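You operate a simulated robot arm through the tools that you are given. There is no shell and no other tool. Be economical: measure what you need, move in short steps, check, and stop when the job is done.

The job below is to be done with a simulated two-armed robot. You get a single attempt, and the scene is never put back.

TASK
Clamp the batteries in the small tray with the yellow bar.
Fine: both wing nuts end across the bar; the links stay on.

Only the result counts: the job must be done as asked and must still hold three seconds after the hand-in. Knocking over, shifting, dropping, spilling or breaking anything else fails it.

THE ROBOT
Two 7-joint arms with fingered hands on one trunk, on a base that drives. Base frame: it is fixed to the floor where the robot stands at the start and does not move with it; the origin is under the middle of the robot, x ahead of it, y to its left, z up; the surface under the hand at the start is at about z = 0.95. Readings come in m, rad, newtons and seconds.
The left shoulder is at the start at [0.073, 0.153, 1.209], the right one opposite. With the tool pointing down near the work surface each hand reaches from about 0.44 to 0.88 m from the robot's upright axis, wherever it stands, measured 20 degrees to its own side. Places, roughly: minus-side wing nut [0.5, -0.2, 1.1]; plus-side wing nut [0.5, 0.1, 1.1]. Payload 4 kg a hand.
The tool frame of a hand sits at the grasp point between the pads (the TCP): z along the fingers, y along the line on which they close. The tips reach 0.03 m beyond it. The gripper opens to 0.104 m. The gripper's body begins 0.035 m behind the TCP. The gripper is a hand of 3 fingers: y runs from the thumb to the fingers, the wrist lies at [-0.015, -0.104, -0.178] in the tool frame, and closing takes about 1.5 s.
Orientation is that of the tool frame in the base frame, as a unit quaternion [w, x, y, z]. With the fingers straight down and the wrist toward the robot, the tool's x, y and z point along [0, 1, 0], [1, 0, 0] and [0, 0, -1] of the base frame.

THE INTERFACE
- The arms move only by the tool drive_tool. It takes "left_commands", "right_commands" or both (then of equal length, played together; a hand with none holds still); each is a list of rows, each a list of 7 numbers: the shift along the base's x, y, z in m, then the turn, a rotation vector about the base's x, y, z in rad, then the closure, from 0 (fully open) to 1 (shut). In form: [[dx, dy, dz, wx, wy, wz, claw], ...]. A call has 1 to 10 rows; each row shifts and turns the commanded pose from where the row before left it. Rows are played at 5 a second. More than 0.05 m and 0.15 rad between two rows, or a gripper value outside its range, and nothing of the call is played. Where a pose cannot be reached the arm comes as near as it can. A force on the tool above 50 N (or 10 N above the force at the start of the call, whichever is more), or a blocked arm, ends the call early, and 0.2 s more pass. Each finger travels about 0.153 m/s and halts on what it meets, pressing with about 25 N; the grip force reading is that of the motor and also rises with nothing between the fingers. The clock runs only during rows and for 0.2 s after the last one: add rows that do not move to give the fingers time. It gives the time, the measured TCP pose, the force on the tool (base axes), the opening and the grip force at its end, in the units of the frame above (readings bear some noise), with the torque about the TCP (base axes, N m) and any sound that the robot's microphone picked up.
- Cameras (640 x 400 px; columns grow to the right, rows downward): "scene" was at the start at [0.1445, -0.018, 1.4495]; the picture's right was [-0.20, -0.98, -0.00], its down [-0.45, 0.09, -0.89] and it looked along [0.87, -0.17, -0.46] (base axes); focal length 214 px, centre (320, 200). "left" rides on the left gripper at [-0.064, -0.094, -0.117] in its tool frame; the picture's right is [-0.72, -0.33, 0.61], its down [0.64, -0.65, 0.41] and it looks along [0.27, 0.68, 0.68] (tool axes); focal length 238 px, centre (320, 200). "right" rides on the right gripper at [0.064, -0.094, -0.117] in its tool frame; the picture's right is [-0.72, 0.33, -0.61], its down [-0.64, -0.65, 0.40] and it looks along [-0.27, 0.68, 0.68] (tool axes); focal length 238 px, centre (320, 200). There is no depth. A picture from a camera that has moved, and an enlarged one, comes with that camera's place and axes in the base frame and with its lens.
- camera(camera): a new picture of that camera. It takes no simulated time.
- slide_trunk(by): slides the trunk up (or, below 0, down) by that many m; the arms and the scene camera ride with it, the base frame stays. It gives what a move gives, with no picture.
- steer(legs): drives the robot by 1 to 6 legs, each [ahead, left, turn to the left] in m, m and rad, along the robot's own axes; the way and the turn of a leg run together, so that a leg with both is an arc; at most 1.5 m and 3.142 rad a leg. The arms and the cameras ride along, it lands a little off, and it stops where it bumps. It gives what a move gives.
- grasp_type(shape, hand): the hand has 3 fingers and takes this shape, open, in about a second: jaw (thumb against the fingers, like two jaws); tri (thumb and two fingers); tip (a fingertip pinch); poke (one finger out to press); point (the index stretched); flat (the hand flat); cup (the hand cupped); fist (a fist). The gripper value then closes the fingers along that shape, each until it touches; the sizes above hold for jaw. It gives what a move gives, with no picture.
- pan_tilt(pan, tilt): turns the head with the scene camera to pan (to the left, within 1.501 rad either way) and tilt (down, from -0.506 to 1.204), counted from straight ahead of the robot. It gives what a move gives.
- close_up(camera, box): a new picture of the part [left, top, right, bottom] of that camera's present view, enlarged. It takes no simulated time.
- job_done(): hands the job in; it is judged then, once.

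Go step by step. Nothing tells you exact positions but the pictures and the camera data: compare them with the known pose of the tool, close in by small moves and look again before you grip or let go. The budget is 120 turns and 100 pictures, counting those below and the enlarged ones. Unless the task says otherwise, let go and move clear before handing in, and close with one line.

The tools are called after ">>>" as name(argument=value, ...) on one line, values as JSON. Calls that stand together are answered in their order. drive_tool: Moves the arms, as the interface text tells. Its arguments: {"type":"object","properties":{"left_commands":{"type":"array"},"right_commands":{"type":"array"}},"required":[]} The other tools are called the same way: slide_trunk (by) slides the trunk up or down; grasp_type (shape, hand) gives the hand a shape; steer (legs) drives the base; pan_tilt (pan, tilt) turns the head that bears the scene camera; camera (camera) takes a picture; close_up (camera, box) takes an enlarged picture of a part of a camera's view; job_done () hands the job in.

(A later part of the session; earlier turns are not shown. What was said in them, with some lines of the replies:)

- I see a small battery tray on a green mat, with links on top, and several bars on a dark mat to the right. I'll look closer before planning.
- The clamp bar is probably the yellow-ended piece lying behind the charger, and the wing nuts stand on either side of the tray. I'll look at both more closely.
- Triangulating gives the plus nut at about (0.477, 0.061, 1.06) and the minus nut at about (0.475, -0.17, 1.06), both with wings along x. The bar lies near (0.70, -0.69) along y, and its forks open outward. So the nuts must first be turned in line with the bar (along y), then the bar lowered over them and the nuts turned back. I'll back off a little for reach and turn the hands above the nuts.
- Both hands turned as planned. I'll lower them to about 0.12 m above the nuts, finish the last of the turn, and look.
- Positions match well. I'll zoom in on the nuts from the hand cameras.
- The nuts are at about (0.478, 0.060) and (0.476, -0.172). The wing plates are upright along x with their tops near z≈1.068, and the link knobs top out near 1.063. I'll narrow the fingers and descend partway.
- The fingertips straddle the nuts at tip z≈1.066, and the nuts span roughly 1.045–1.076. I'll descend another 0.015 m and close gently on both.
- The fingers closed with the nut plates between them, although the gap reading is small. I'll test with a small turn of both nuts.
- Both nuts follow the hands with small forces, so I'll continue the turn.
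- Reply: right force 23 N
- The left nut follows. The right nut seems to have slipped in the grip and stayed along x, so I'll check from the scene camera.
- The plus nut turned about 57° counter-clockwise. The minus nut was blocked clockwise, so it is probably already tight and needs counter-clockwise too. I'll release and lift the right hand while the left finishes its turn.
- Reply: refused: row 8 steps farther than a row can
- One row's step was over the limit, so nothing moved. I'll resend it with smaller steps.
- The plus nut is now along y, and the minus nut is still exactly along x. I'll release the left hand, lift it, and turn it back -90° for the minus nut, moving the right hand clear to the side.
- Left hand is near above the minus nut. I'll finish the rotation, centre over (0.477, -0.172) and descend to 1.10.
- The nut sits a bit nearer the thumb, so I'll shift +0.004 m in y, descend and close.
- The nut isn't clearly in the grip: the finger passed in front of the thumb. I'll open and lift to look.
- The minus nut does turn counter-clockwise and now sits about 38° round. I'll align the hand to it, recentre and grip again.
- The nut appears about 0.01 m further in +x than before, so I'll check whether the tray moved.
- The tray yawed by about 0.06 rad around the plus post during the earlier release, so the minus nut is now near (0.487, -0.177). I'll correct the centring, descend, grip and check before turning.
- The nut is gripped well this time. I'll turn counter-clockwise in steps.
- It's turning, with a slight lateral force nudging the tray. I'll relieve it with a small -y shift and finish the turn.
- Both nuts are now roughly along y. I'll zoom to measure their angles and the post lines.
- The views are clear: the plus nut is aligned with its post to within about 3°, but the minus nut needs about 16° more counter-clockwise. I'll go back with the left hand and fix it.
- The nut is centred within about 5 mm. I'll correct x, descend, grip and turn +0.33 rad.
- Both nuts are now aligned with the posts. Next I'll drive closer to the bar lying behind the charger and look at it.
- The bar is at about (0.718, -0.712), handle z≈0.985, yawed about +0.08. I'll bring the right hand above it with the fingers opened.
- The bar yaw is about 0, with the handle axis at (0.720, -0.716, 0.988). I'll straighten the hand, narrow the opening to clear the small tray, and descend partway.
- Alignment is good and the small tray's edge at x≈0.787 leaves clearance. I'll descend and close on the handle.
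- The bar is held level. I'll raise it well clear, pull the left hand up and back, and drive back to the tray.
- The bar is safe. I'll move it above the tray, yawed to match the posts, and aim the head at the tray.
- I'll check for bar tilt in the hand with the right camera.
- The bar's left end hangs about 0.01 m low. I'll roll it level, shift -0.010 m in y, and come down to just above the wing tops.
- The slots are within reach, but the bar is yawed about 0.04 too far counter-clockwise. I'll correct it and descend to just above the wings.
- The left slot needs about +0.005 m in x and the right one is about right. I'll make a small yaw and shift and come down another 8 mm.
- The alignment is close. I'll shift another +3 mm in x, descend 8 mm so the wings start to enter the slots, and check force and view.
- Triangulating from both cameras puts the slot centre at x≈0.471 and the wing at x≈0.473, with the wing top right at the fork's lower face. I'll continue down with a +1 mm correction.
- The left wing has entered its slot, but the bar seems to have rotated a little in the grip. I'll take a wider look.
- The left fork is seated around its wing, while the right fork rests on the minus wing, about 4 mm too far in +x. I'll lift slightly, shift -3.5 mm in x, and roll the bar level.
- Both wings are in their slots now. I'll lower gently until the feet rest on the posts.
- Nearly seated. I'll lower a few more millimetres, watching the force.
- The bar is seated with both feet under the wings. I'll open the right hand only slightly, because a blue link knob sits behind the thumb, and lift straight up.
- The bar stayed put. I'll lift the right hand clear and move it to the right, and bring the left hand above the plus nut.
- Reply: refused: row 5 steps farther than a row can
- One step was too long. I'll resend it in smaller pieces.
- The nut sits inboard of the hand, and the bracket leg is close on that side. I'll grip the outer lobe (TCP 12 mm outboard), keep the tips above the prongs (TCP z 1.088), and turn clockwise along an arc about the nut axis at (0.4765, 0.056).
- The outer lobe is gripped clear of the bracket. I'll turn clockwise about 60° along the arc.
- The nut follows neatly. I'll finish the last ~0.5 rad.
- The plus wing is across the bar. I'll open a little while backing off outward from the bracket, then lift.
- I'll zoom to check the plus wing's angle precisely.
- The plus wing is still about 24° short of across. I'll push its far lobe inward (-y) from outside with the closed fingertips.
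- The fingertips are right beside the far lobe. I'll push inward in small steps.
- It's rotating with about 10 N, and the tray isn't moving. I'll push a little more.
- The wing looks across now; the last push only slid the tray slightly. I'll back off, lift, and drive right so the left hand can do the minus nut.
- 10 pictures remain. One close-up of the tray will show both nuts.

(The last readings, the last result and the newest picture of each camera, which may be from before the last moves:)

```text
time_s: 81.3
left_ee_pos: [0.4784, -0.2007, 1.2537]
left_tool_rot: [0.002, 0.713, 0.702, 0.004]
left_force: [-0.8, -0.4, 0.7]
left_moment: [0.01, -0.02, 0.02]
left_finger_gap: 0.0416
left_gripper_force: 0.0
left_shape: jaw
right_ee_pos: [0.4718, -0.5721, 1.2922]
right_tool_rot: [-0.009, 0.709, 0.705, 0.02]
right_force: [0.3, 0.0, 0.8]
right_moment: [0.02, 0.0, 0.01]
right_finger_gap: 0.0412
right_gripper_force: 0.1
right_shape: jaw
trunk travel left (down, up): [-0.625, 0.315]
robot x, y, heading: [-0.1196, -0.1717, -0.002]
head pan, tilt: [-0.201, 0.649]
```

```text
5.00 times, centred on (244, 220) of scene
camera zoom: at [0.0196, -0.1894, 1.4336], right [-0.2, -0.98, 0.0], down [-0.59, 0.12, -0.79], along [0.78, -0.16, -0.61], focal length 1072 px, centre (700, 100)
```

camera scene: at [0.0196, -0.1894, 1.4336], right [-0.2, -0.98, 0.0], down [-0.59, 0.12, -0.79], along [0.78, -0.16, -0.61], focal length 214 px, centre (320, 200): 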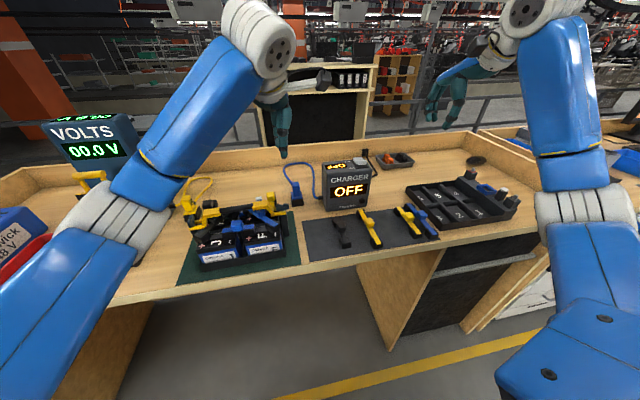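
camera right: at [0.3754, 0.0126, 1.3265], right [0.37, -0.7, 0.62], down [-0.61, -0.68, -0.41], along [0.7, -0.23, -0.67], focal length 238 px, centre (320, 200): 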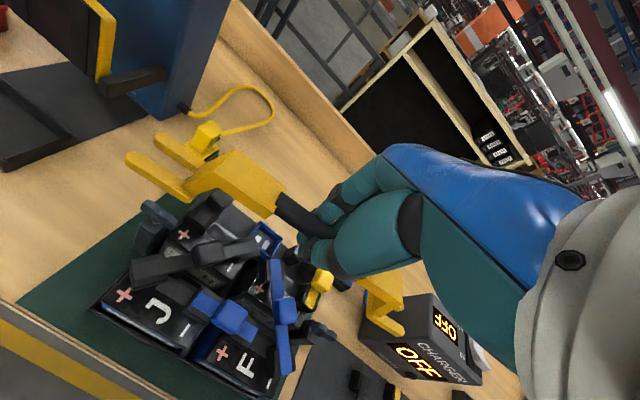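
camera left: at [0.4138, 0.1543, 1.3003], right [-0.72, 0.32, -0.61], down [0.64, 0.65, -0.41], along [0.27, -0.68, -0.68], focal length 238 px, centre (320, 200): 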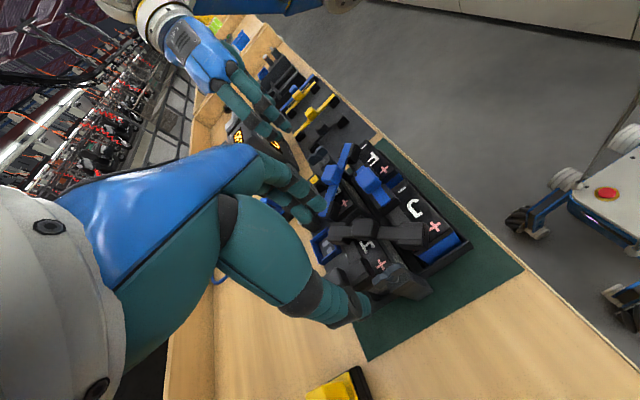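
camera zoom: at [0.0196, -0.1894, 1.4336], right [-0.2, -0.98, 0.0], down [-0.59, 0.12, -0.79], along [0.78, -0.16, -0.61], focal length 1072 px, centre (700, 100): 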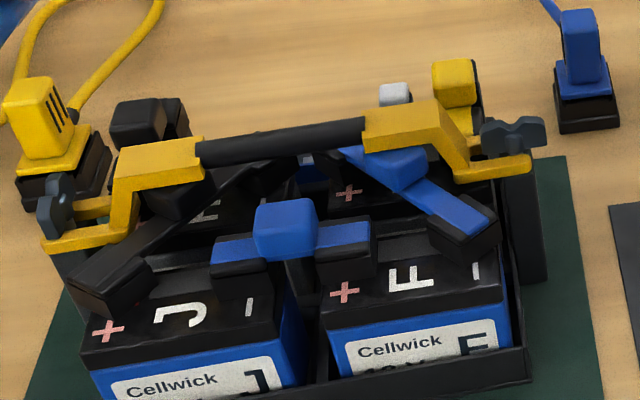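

The plus nut is across (within about 4°). The minus nut is at about (0.483, -0.181), still along the bar. I'll position the left hand over its outer lobe.

>>> drive_tool(left_commands=[[0.005, 0.004, -0.03, 0, 0, 0.06, 0.6], [0, 0.003, -0.045, 0, 0, 0, 0.6], [0, 0, -0.045, 0, 0, 0, 0.6], [0, 0, -0.033, 0, 0, 0, 0.6], [0, 0, 0, 0, 0, 0, 0.6]])

>>> close_up(camera="left", box=[250, 170, 410, 290])

```text
time_s: 82.5
left_ee_pos: [0.482, -0.1925, 1.1049]
left_tool_rot: [0.003, 0.692, 0.722, 0.004]
left_force: [1.1, -0.4, 0.5]
left_moment: [0.04, 0.02, -0.01]
left_finger_gap: 0.0413
left_gripper_force: 0.0
left_shape: jaw
right_ee_pos: [0.4717, -0.5679, 1.2924]
right_tool_rot: [-0.009, 0.709, 0.705, 0.018]
right_force: [-0.5, -0.8, 1.1]
right_moment: [0.04, -0.02, 0.01]
right_finger_gap: 0.0409
right_gripper_force: 0.0
right_shape: jaw
trunk travel left (down, up): [-0.625, 0.315]
robot x, y, heading: [-0.1202, -0.1708, -0.001]
head pan, tilt: [-0.201, 0.649]
```

```text
3.33 times, centred on (330, 230) of left
camera zoom: at [0.3891, -0.259, 1.221], right [-0.29, -0.73, -0.62], down [-0.67, 0.61, -0.41], along [0.68, 0.3, -0.67], focal length 794 px, centre (287, 100)
```

zoom: 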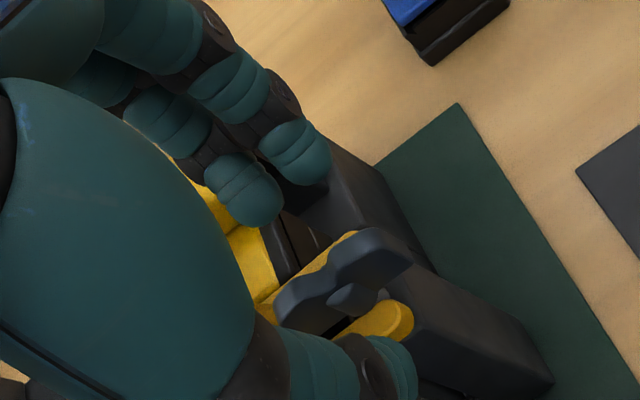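

I'll correct to the outer lobe (+6 mm in x, -8 mm in y), descend, grip, and start the clockwise turn along the arc.

>>> drive_tool(left_commands=[[0.006, -0.008, 0, 0, 0, 0, 0.6], [0, 0, -0.008, 0, 0, 0, 0.6], [0, 0, -0.007, 0, 0, 0, 0.7], [0, 0, 0, 0, 0, 0, 0.8], [0, 0, 0, 0, 0, 0, 0.9], [0, 0, 0, 0, 0, 0, 1], [0, 0, 0, 0, 0, 0, 1], [0, 0, 0, 0, 0, 0, 1]])

>>> close_up(camera="left", box=[250, 170, 410, 290])

```text
time_s: 84.3
left_ee_pos: [0.4897, -0.2008, 1.0875]
left_tool_rot: [0.002, 0.693, 0.721, 0.004]
left_force: [-2.4, -1.5, 0.2]
left_moment: [-0.01, 0.06, -0.06]
left_finger_gap: 0.0001
left_gripper_force: 25.0
left_shape: jaw
right_ee_pos: [0.472, -0.5695, 1.2927]
right_tool_rot: [-0.009, 0.709, 0.705, 0.019]
right_force: [0.9, -0.2, -0.7]
right_moment: [0.03, 0.0, 0.0]
right_finger_gap: 0.0409
right_gripper_force: 0.0
right_shape: jaw
trunk travel left (down, up): [-0.625, 0.315]
robot x, y, heading: [-0.1165, -0.1693, -0.001]
head pan, tilt: [-0.201, 0.649]
```

```text
3.33 times, centred on (330, 230) of left
camera zoom: at [0.3958, -0.2682, 1.204], right [-0.29, -0.73, -0.62], down [-0.67, 0.61, -0.41], along [0.68, 0.3, -0.67], focal length 794 px, centre (287, 100)
```

zoom: 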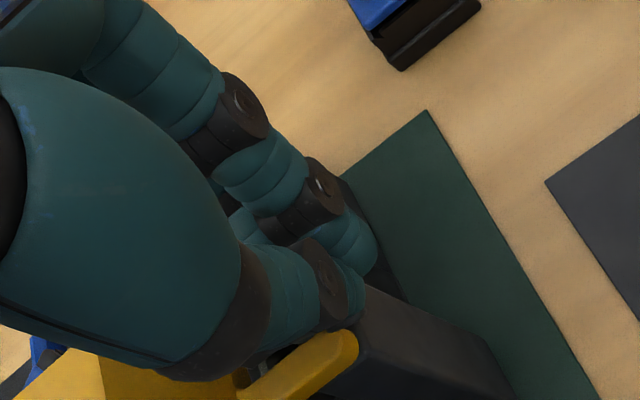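

The outermost finger closed past the wing end, because the grip is too far out. I'll open, move 7 mm inboard, and close again.

>>> drive_tool(left_commands=[[0, 0, 0, 0, 0, 0, 0.8], [0, 0, 0, 0, 0, 0, 0.6], [0, 0, 0, 0, 0, 0, 0.6], [0, 0.007, 0, 0, 0, 0, 0.6], [0, 0, 0, 0, 0, 0, 0.75], [0, 0, 0, 0, 0, 0, 0.9], [0, 0, 0, 0, 0, 0, 1], [0, 0, 0, 0, 0, 0, 1]])

>>> close_up(camera="left", box=[250, 170, 410, 290])

```text
time_s: 86.2
left_ee_pos: [0.4887, -0.1928, 1.0863]
left_tool_rot: [0.003, 0.691, 0.723, 0.004]
left_force: [-0.2, 0.1, 0.3]
left_moment: [-0.03, 0.05, -0.02]
left_finger_gap: 0.0016
left_gripper_force: 24.9
left_shape: jaw
right_ee_pos: [0.4722, -0.5687, 1.2936]
right_tool_rot: [-0.007, 0.709, 0.705, 0.018]
right_force: [0.3, 0.1, 0.0]
right_moment: [0.01, -0.02, 0.01]
right_finger_gap: 0.0414
right_gripper_force: 0.2
right_shape: jaw
trunk travel left (down, up): [-0.625, 0.315]
robot x, y, heading: [-0.12, -0.1694, -0.002]
head pan, tilt: [-0.201, 0.649]
```

```text
3.33 times, centred on (330, 230) of left
camera zoom: at [0.3959, -0.2606, 1.2027], right [-0.29, -0.73, -0.62], down [-0.68, 0.61, -0.41], along [0.68, 0.3, -0.67], focal length 794 px, centre (287, 100)
```

zoom: 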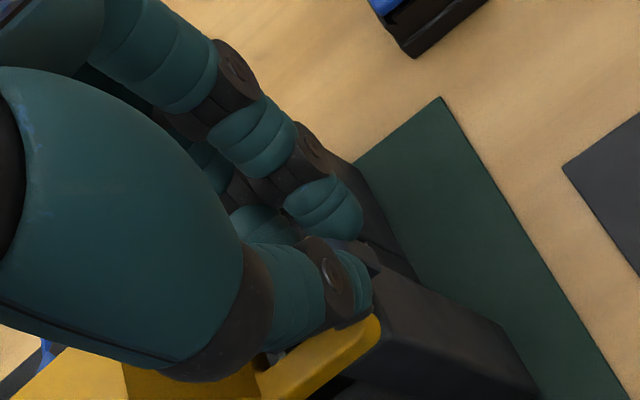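

Good grip this time (gap 0.0016). I'll turn clockwise with a small arc compensation.

>>> drive_tool(left_commands=[[-0.0007, 0, 0, 0, 0, -0.15, 1], [-0.0007, 0.0002, 0, 0, 0, -0.15, 1], [-0.0007, 0.0003, 0, 0, 0, -0.15, 1], [-0.0006, 0.0004, 0, 0, 0, -0.15, 1], [-0.0006, 0.0005, 0, 0, 0, -0.15, 1], [-0.0005, 0.0006, 0, 0, 0, -0.15, 1], [-0.0004, 0.0006, 0, 0, 0, -0.15, 1], [0, 0, 0, 0, 0, 0, 1]])

```text
time_s: 88.0
left_ee_pos: [0.4859, -0.1879, 1.0861]
left_tool_rot: [0.005, 0.961, 0.278, 0.001]
left_force: [-2.8, 5.5, -3.3]
left_moment: [0.13, 0.05, 0.06]
left_finger_gap: 0.0012
left_gripper_force: 25.2
left_shape: jaw
right_ee_pos: [0.4725, -0.5668, 1.293]
right_tool_rot: [-0.008, 0.708, 0.705, 0.019]
right_force: [0.3, 0.5, 0.1]
right_moment: [-0.04, -0.01, 0.0]
right_finger_gap: 0.0415
right_gripper_force: 0.1
right_shape: jaw
trunk travel left (down, up): [-0.625, 0.315]
robot x, y, heading: [-0.1176, -0.1718, 0.0]
head pan, tilt: [-0.201, 0.649]
```

Forces are low. I'll finish the remaining ~0.5 rad and look.

>>> drive_tool(left_commands=[[-0.0003, 0.0012, 0, 0, 0, -0.13, 1], [-0.0002, 0.001, 0, 0, 0, -0.13, 1], [0, 0.0007, 0, 0, 0, -0.13, 1], [0, 0.0005, 0, 0, 0, -0.13, 1], [0, 0, 0, 0, 0, 0, 1]])

>>> close_up(camera="left", box=[250, 170, 410, 290])

```text
time_s: 89.2
left_ee_pos: [0.4844, -0.184, 1.0866]
left_tool_rot: [0.006, 1.0, 0.02, -0.001]
left_force: [-1.9, 5.7, -1.3]
left_moment: [0.12, 0.08, 0.07]
left_finger_gap: 0.0011
left_gripper_force: 25.5
left_shape: jaw
right_ee_pos: [0.4731, -0.5672, 1.2932]
right_tool_rot: [-0.007, 0.709, 0.705, 0.018]
right_force: [0.6, 0.0, -0.1]
right_moment: [-0.03, -0.02, -0.02]
right_finger_gap: 0.0411
right_gripper_force: 0.0
right_shape: jaw
trunk travel left (down, up): [-0.625, 0.315]
robot x, y, heading: [-0.1192, -0.1703, 0.003]
head pan, tilt: [-0.201, 0.649]
```

```text
3.33 times, centred on (330, 230) of left
camera zoom: at [0.4164, -0.0913, 1.2034], right [-0.73, 0.29, -0.62], down [0.61, 0.67, -0.41], along [0.3, -0.68, -0.67], focal length 794 px, centre (287, 100)
```

zoom: 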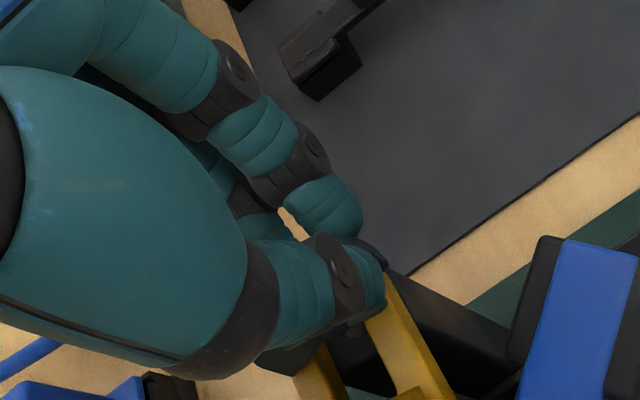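

The minus wing now lies along x, across the bar. I'll open slightly, lift, and move clear.

>>> drive_tool(left_commands=[[0, -0.001, 0, 0, 0, 0, 0.92], [0, 0, 0, 0, 0, 0, 0.84], [0, 0, 0, 0, 0, 0, 0.8], [0, 0, 0, 0, 0, 0, 0.78], [0, 0, 0.01, 0, 0, 0, 0.78], [0, 0, 0.03, 0, 0, 0, 0.75], [0, 0, 0.045, 0, 0, 0, 0.7], [0, 0, 0.045, 0, 0, 0, 0.6], [0, 0, 0.045, 0, 0, 0, 0.6], [-0.03, 0, 0.035, 0, 0, 0, 0.6]])

>>> close_up(camera="scene", box=[180, 180, 308, 260])

```text
time_s: 91.3
left_ee_pos: [0.4531, -0.186, 1.2973]
left_tool_rot: [0.005, 1.0, 0.021, 0.0]
left_force: [-0.7, -1.0, -1.2]
left_moment: [0.01, 0.0, -0.01]
left_finger_gap: 0.0413
left_gripper_force: 0.0
left_shape: jaw
right_ee_pos: [0.4707, -0.5686, 1.2933]
right_tool_rot: [-0.008, 0.709, 0.705, 0.019]
right_force: [0.3, -0.5, -0.4]
right_moment: [-0.02, 0.0, 0.01]
right_finger_gap: 0.0412
right_gripper_force: 0.0
right_shape: jaw
trunk travel left (down, up): [-0.625, 0.315]
robot x, y, heading: [-0.121, -0.1738, 0.003]
head pan, tilt: [-0.201, 0.649]
```

```text
5.00 times, centred on (244, 220) of scene
camera zoom: at [0.0185, -0.1871, 1.4338], right [-0.2, -0.98, 0.0], down [-0.59, 0.12, -0.8], along [0.78, -0.16, -0.61], focal length 1072 px, centre (700, 100)
```

zoom: 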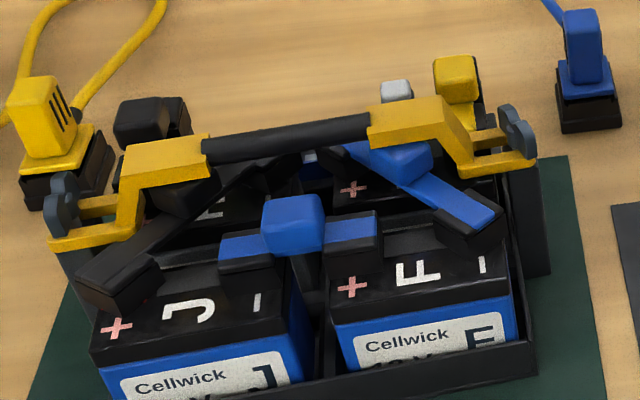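

Both look turned. I'll zoom on the minus nut to measure its angle.

>>> close_up(camera="scene", box=[258, 193, 306, 223])

```text
13.33 times, centred on (282, 208) of scene
camera zoom: at [0.0185, -0.1871, 1.4338], right [-0.2, -0.98, 0.0], down [-0.59, 0.12, -0.8], along [0.78, -0.16, -0.61], focal length 2860 px, centre (827, 93)
```

zoom: 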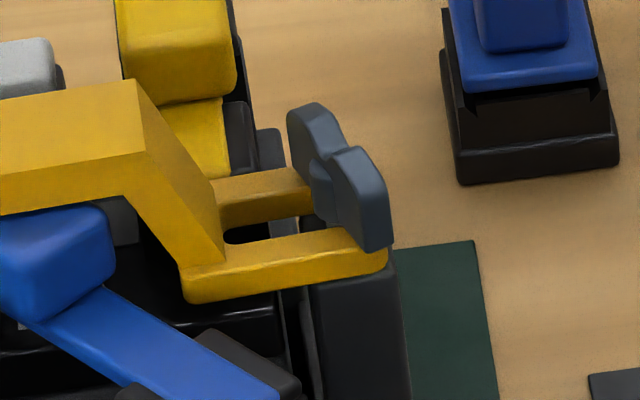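

The minus wing is also about 22° short. As before, I'll push the near lobe inward (+y) from outside with closed fingertips.

>>> drive_tool(left_commands=[[0.008, -0.016, -0.03, 0, 0, 0, 1], [0.008, -0.016, -0.04, 0, 0, 0, 1], [0.001, 0, -0.045, 0, 0, 0, 1], [0, 0, -0.045, 0, 0, 0, 1], [0, 0, -0.047, 0, 0, 0, 1], [0, 0, 0, 0, 0, 0, 1], [0, 0.003, 0, 0, 0, 0, 1], [0, 0.003, 0, 0, 0, 0, 1], [0, 0.003, 0, 0, 0, 0, 1], [0, 0, 0, 0, 0, 0, 1]])

```text
time_s: 93.5
left_ee_pos: [0.4723, -0.2093, 1.0897]
left_tool_rot: [0.005, 1.0, 0.023, -0.001]
left_force: [0.1, -0.6, 0.0]
left_moment: [0.01, 0.0, 0.03]
left_finger_gap: 0.0
left_gripper_force: 25.2
left_shape: jaw
right_ee_pos: [0.4721, -0.5688, 1.2927]
right_tool_rot: [-0.008, 0.708, 0.706, 0.018]
right_force: [-0.1, -0.1, -0.6]
right_moment: [0.0, 0.0, -0.02]
right_finger_gap: 0.0413
right_gripper_force: 0.0
right_shape: jaw
trunk travel left (down, up): [-0.625, 0.315]
robot x, y, heading: [-0.1182, -0.1718, 0.0]
head pan, tilt: [-0.201, 0.649]
```

No contact yet. I'll push on in small steps, watching the force.

>>> drive_tool(left_commands=[[-0.001, 0.002, 0, 0, 0, 0, 1], [0, 0.002, 0, 0, 0, 0, 1], [0, 0.002, 0, 0, 0, 0, 1], [0, 0, 0, 0, 0, 0, 1]])

```text
time_s: 94.5
left_ee_pos: [0.4709, -0.2047, 1.0893]
left_tool_rot: [0.005, 1.0, 0.022, -0.001]
left_force: [0.2, -0.2, -1.4]
left_moment: [0.0, -0.02, 0.02]
left_finger_gap: 0.0
left_gripper_force: 24.8
left_shape: jaw
right_ee_pos: [0.4719, -0.5691, 1.2925]
right_tool_rot: [-0.008, 0.709, 0.705, 0.017]
right_force: [0.6, -1.4, 0.1]
right_moment: [-0.05, 0.02, 0.02]
right_finger_gap: 0.041
right_gripper_force: 0.1
right_shape: jaw
trunk travel left (down, up): [-0.625, 0.315]
robot x, y, heading: [-0.1214, -0.1702, -0.003]
head pan, tilt: [-0.201, 0.649]
```

>>> drive_tool(left_commands=[[0, 0.002, 0, 0, 0, 0, 1], [0, 0.002, 0, 0, 0, 0, 1], [0, 0, 0, 0, 0, 0, 1]])

>>> close_up(camera="left", box=[250, 170, 410, 290])

```text
time_s: 95.3
left_ee_pos: [0.4712, -0.2003, 1.09]
left_tool_rot: [0.004, 1.0, 0.022, 0.001]
left_force: [0.3, 0.1, -0.6]
left_moment: [-0.01, -0.01, -0.03]
left_finger_gap: 0.0
left_gripper_force: 25.3
left_shape: jaw
right_ee_pos: [0.4728, -0.5682, 1.2922]
right_tool_rot: [-0.008, 0.709, 0.705, 0.018]
right_force: [-0.2, -0.3, 0.6]
right_moment: [-0.01, 0.0, -0.03]
right_finger_gap: 0.0413
right_gripper_force: 0.0
right_shape: jaw
trunk travel left (down, up): [-0.625, 0.315]
robot x, y, heading: [-0.1189, -0.1685, 0.002]
head pan, tilt: [-0.201, 0.649]
```

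```text
3.33 times, centred on (330, 230) of left
camera zoom: at [0.4034, -0.1075, 1.2062], right [-0.73, 0.29, -0.62], down [0.61, 0.68, -0.41], along [0.3, -0.68, -0.67], focal length 794 px, centre (287, 100)
```

zoom: 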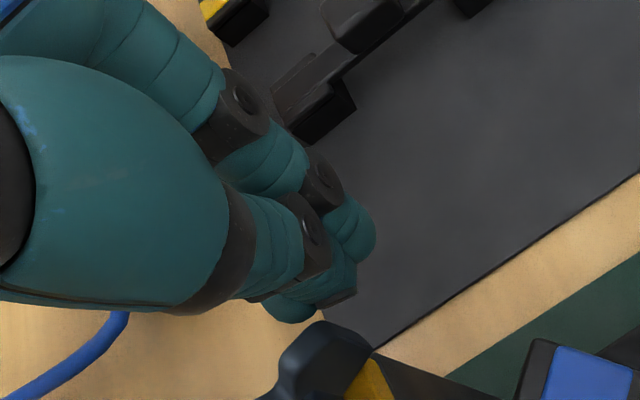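

There's still about 7 mm to the lobe. I'll keep pushing in, watching the force.

>>> drive_tool(left_commands=[[0, 0.002, 0, 0, 0, 0, 1], [0, 0.002, 0, 0, 0, 0, 1], [0, 0.002, 0, 0, 0, 0, 1], [0, 0, 0, 0, 0, 0, 1]])

>>> drive_tool(left_commands=[[0, 0.002, 0, 0, 0, 0, 1], [0, 0, 0, 0, 0, 0, 1]])

>>> drive_tool(left_commands=[[0, 0.002, 0, 0, 0, 0, 1], [0, 0, 0, 0, 0, 0, 1]])

```text
time_s: 96.3
left_ee_pos: [0.4704, -0.1931, 1.09]
left_tool_rot: [0.004, 1.0, 0.021, 0.0]
left_force: [-0.8, -1.0, 1.1]
left_moment: [0.0, 0.01, 0.02]
left_finger_gap: 0.0002
left_gripper_force: 25.0
left_shape: jaw
right_ee_pos: [0.4731, -0.5695, 1.2928]
right_tool_rot: [-0.008, 0.709, 0.705, 0.018]
right_force: [1.0, 0.4, -0.1]
right_moment: [-0.01, -0.01, 0.0]
right_finger_gap: 0.041
right_gripper_force: 0.0
right_shape: jaw
trunk travel left (down, up): [-0.625, 0.315]
robot x, y, heading: [-0.123, -0.17, -0.001]
head pan, tilt: [-0.201, 0.649]
```

```text
time_s: 97.0
left_ee_pos: [0.4693, -0.1938, 1.0889]
left_tool_rot: [0.004, 1.0, 0.02, -0.001]
left_force: [0.2, -1.8, 0.3]
left_moment: [-0.08, 0.02, -0.02]
left_finger_gap: 0.0002
left_gripper_force: 25.8
left_shape: jaw
right_ee_pos: [0.472, -0.57, 1.2921]
right_tool_rot: [-0.008, 0.709, 0.705, 0.018]
right_force: [0.5, 1.1, 0.5]
right_moment: [0.0, 0.03, 0.02]
right_finger_gap: 0.0409
right_gripper_force: 0.0
right_shape: jaw
trunk travel left (down, up): [-0.625, 0.315]
robot x, y, heading: [-0.1196, -0.1711, -0.001]
head pan, tilt: [-0.201, 0.649]
```

```text
time_s: 97.5
left_ee_pos: [0.4702, -0.1914, 1.0897]
left_tool_rot: [0.005, 1.0, 0.02, 0.0]
left_force: [-0.7, -4.1, 0.4]
left_moment: [-0.12, 0.0, -0.05]
left_finger_gap: 0.0001
left_gripper_force: 25.1
left_shape: jaw
right_ee_pos: [0.4718, -0.5697, 1.2925]
right_tool_rot: [-0.009, 0.709, 0.705, 0.019]
right_force: [0.2, -1.2, 0.1]
right_moment: [0.04, 0.02, 0.0]
right_finger_gap: 0.0411
right_gripper_force: 0.0
right_shape: jaw
trunk travel left (down, up): [-0.625, 0.315]
robot x, y, heading: [-0.1215, -0.1692, -0.003]
head pan, tilt: [-0.201, 0.649]
```

Contact has begun at about 4 N. I'll advance in 2 mm steps, looking for the plateau and stop.

>>> drive_tool(left_commands=[[0, 0.002, 0, 0, 0, 0, 1], [0, 0, 0, 0, 0, 0, 1]])

>>> drive_tool(left_commands=[[0, 0.002, 0, 0, 0, 0, 1], [0, 0, 0, 0, 0, 0, 1]])

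>>> drive_tool(left_commands=[[0, 0.002, 0, 0, 0, 0, 1], [0, 0, 0, 0, 0, 0, 1]])

>>> close_up(camera="left", box=[250, 170, 410, 290])

```text
time_s: 98.2
left_ee_pos: [0.4696, -0.1906, 1.09]
left_tool_rot: [0.005, 1.0, 0.021, -0.001]
left_force: [-1.5, -7.1, -0.3]
left_moment: [-0.17, 0.07, -0.07]
left_finger_gap: 0.0001
left_gripper_force: 24.7
left_shape: jaw
right_ee_pos: [0.4719, -0.5709, 1.2929]
right_tool_rot: [-0.009, 0.708, 0.706, 0.018]
right_force: [-0.1, -0.4, 0.0]
right_moment: [-0.02, -0.01, 0.01]
right_finger_gap: 0.0414
right_gripper_force: 0.0
right_shape: jaw
trunk travel left (down, up): [-0.625, 0.315]
robot x, y, heading: [-0.12, -0.1689, -0.001]
head pan, tilt: [-0.201, 0.649]
```

```text
time_s: 98.8
left_ee_pos: [0.4687, -0.188, 1.0896]
left_tool_rot: [0.005, 1.0, 0.021, 0.0]
left_force: [-2.0, -12.1, 1.6]
left_moment: [-0.28, 0.06, -0.08]
left_finger_gap: 0.0002
left_gripper_force: 25.6
left_shape: jaw
right_ee_pos: [0.4718, -0.5724, 1.2923]
right_tool_rot: [-0.009, 0.709, 0.704, 0.019]
right_force: [-0.5, -0.6, 0.1]
right_moment: [-0.01, 0.02, -0.04]
right_finger_gap: 0.0413
right_gripper_force: 0.0
right_shape: jaw
trunk travel left (down, up): [-0.625, 0.315]
robot x, y, heading: [-0.1234, -0.1698, -0.003]
head pan, tilt: [-0.201, 0.649]
```

```text
time_s: 99.3
left_ee_pos: [0.4706, -0.1859, 1.09]
left_tool_rot: [0.004, 1.0, 0.021, 0.0]
left_force: [-2.4, -12.1, 2.7]
left_moment: [-0.31, 0.03, -0.18]
left_finger_gap: 0.0002
left_gripper_force: 24.9
left_shape: jaw
right_ee_pos: [0.4722, -0.5708, 1.2932]
right_tool_rot: [-0.009, 0.709, 0.705, 0.019]
right_force: [1.0, -0.1, 0.0]
right_moment: [-0.03, 0.02, 0.0]
right_finger_gap: 0.0411
right_gripper_force: 0.1
right_shape: jaw
trunk travel left (down, up): [-0.625, 0.315]
robot x, y, heading: [-0.1208, -0.1699, 0.0]
head pan, tilt: [-0.201, 0.649]
```

```text
3.33 times, centred on (330, 230) of left
camera zoom: at [0.4015, -0.0934, 1.2069], right [-0.73, 0.29, -0.62], down [0.61, 0.68, -0.41], along [0.3, -0.68, -0.67], focal length 794 px, centre (287, 100)
```

zoom: 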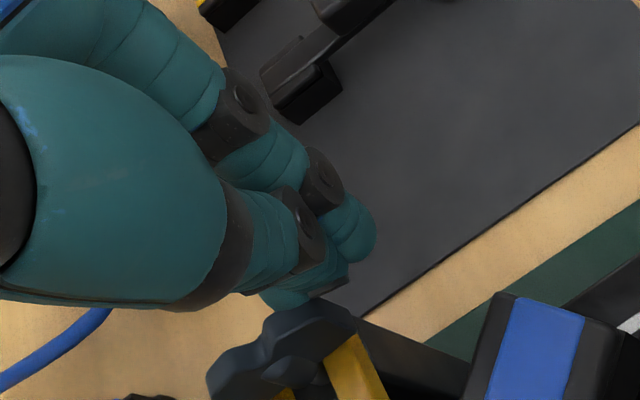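

The wing has swung round and force has plateaued. I'll back off outward, lift clear, and check.

>>> drive_tool(left_commands=[[0, -0.008, 0, 0, 0, 0, 1], [0, -0.012, 0, 0, 0, 0, 1], [0, 0, 0.03, 0, 0, 0, 1], [0, 0, 0.045, 0, 0, 0, 1], [0, 0, 0.045, 0, 0, 0, 1], [0, 0, 0.045, 0, 0, 0, 0.8], [-0.03, 0, 0.035, 0, 0, 0, 0.6], [-0.03, 0, 0.02, 0, 0, 0, 0.6]])

>>> close_up(camera="scene", box=[180, 180, 308, 260])

```text
time_s: 101.2
left_ee_pos: [0.4078, -0.201, 1.3097]
left_tool_rot: [0.004, 1.0, 0.021, 0.0]
left_force: [-0.3, 0.1, -1.0]
left_moment: [-0.01, 0.02, 0.0]
left_finger_gap: 0.0412
left_gripper_force: 0.0
left_shape: jaw
right_ee_pos: [0.4719, -0.5686, 1.2933]
right_tool_rot: [-0.009, 0.709, 0.705, 0.019]
right_force: [-0.6, 0.5, 0.5]
right_moment: [0.0, -0.03, 0.02]
right_finger_gap: 0.0411
right_gripper_force: 0.0
right_shape: jaw
trunk travel left (down, up): [-0.625, 0.315]
robot x, y, heading: [-0.1193, -0.1651, 0.002]
head pan, tilt: [-0.201, 0.649]
```

```text
5.00 times, centred on (244, 220) of scene
camera zoom: at [0.0188, -0.1871, 1.4337], right [-0.2, -0.98, 0.0], down [-0.59, 0.12, -0.8], along [0.78, -0.16, -0.61], focal length 1072 px, centre (700, 100)
```

zoom: 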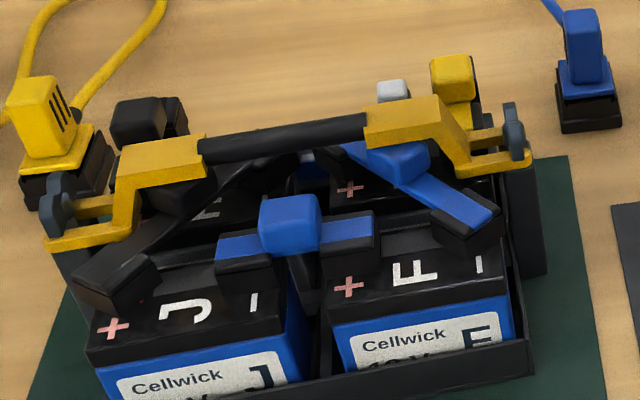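

Both wing nuts now lie across the bar, within about 5°. The bar is seated under both of them, all the links are still on, and both hands are clear, so I'm handing in.

>>> job_done()

```text
The job is handed in.
```

The yellow bar is clamped over the batteries with both wing nuts turned across it and all links still on. The tray ended up turned about 3° and shifted roughly a centimetre at the minus end, and I did not move it back.
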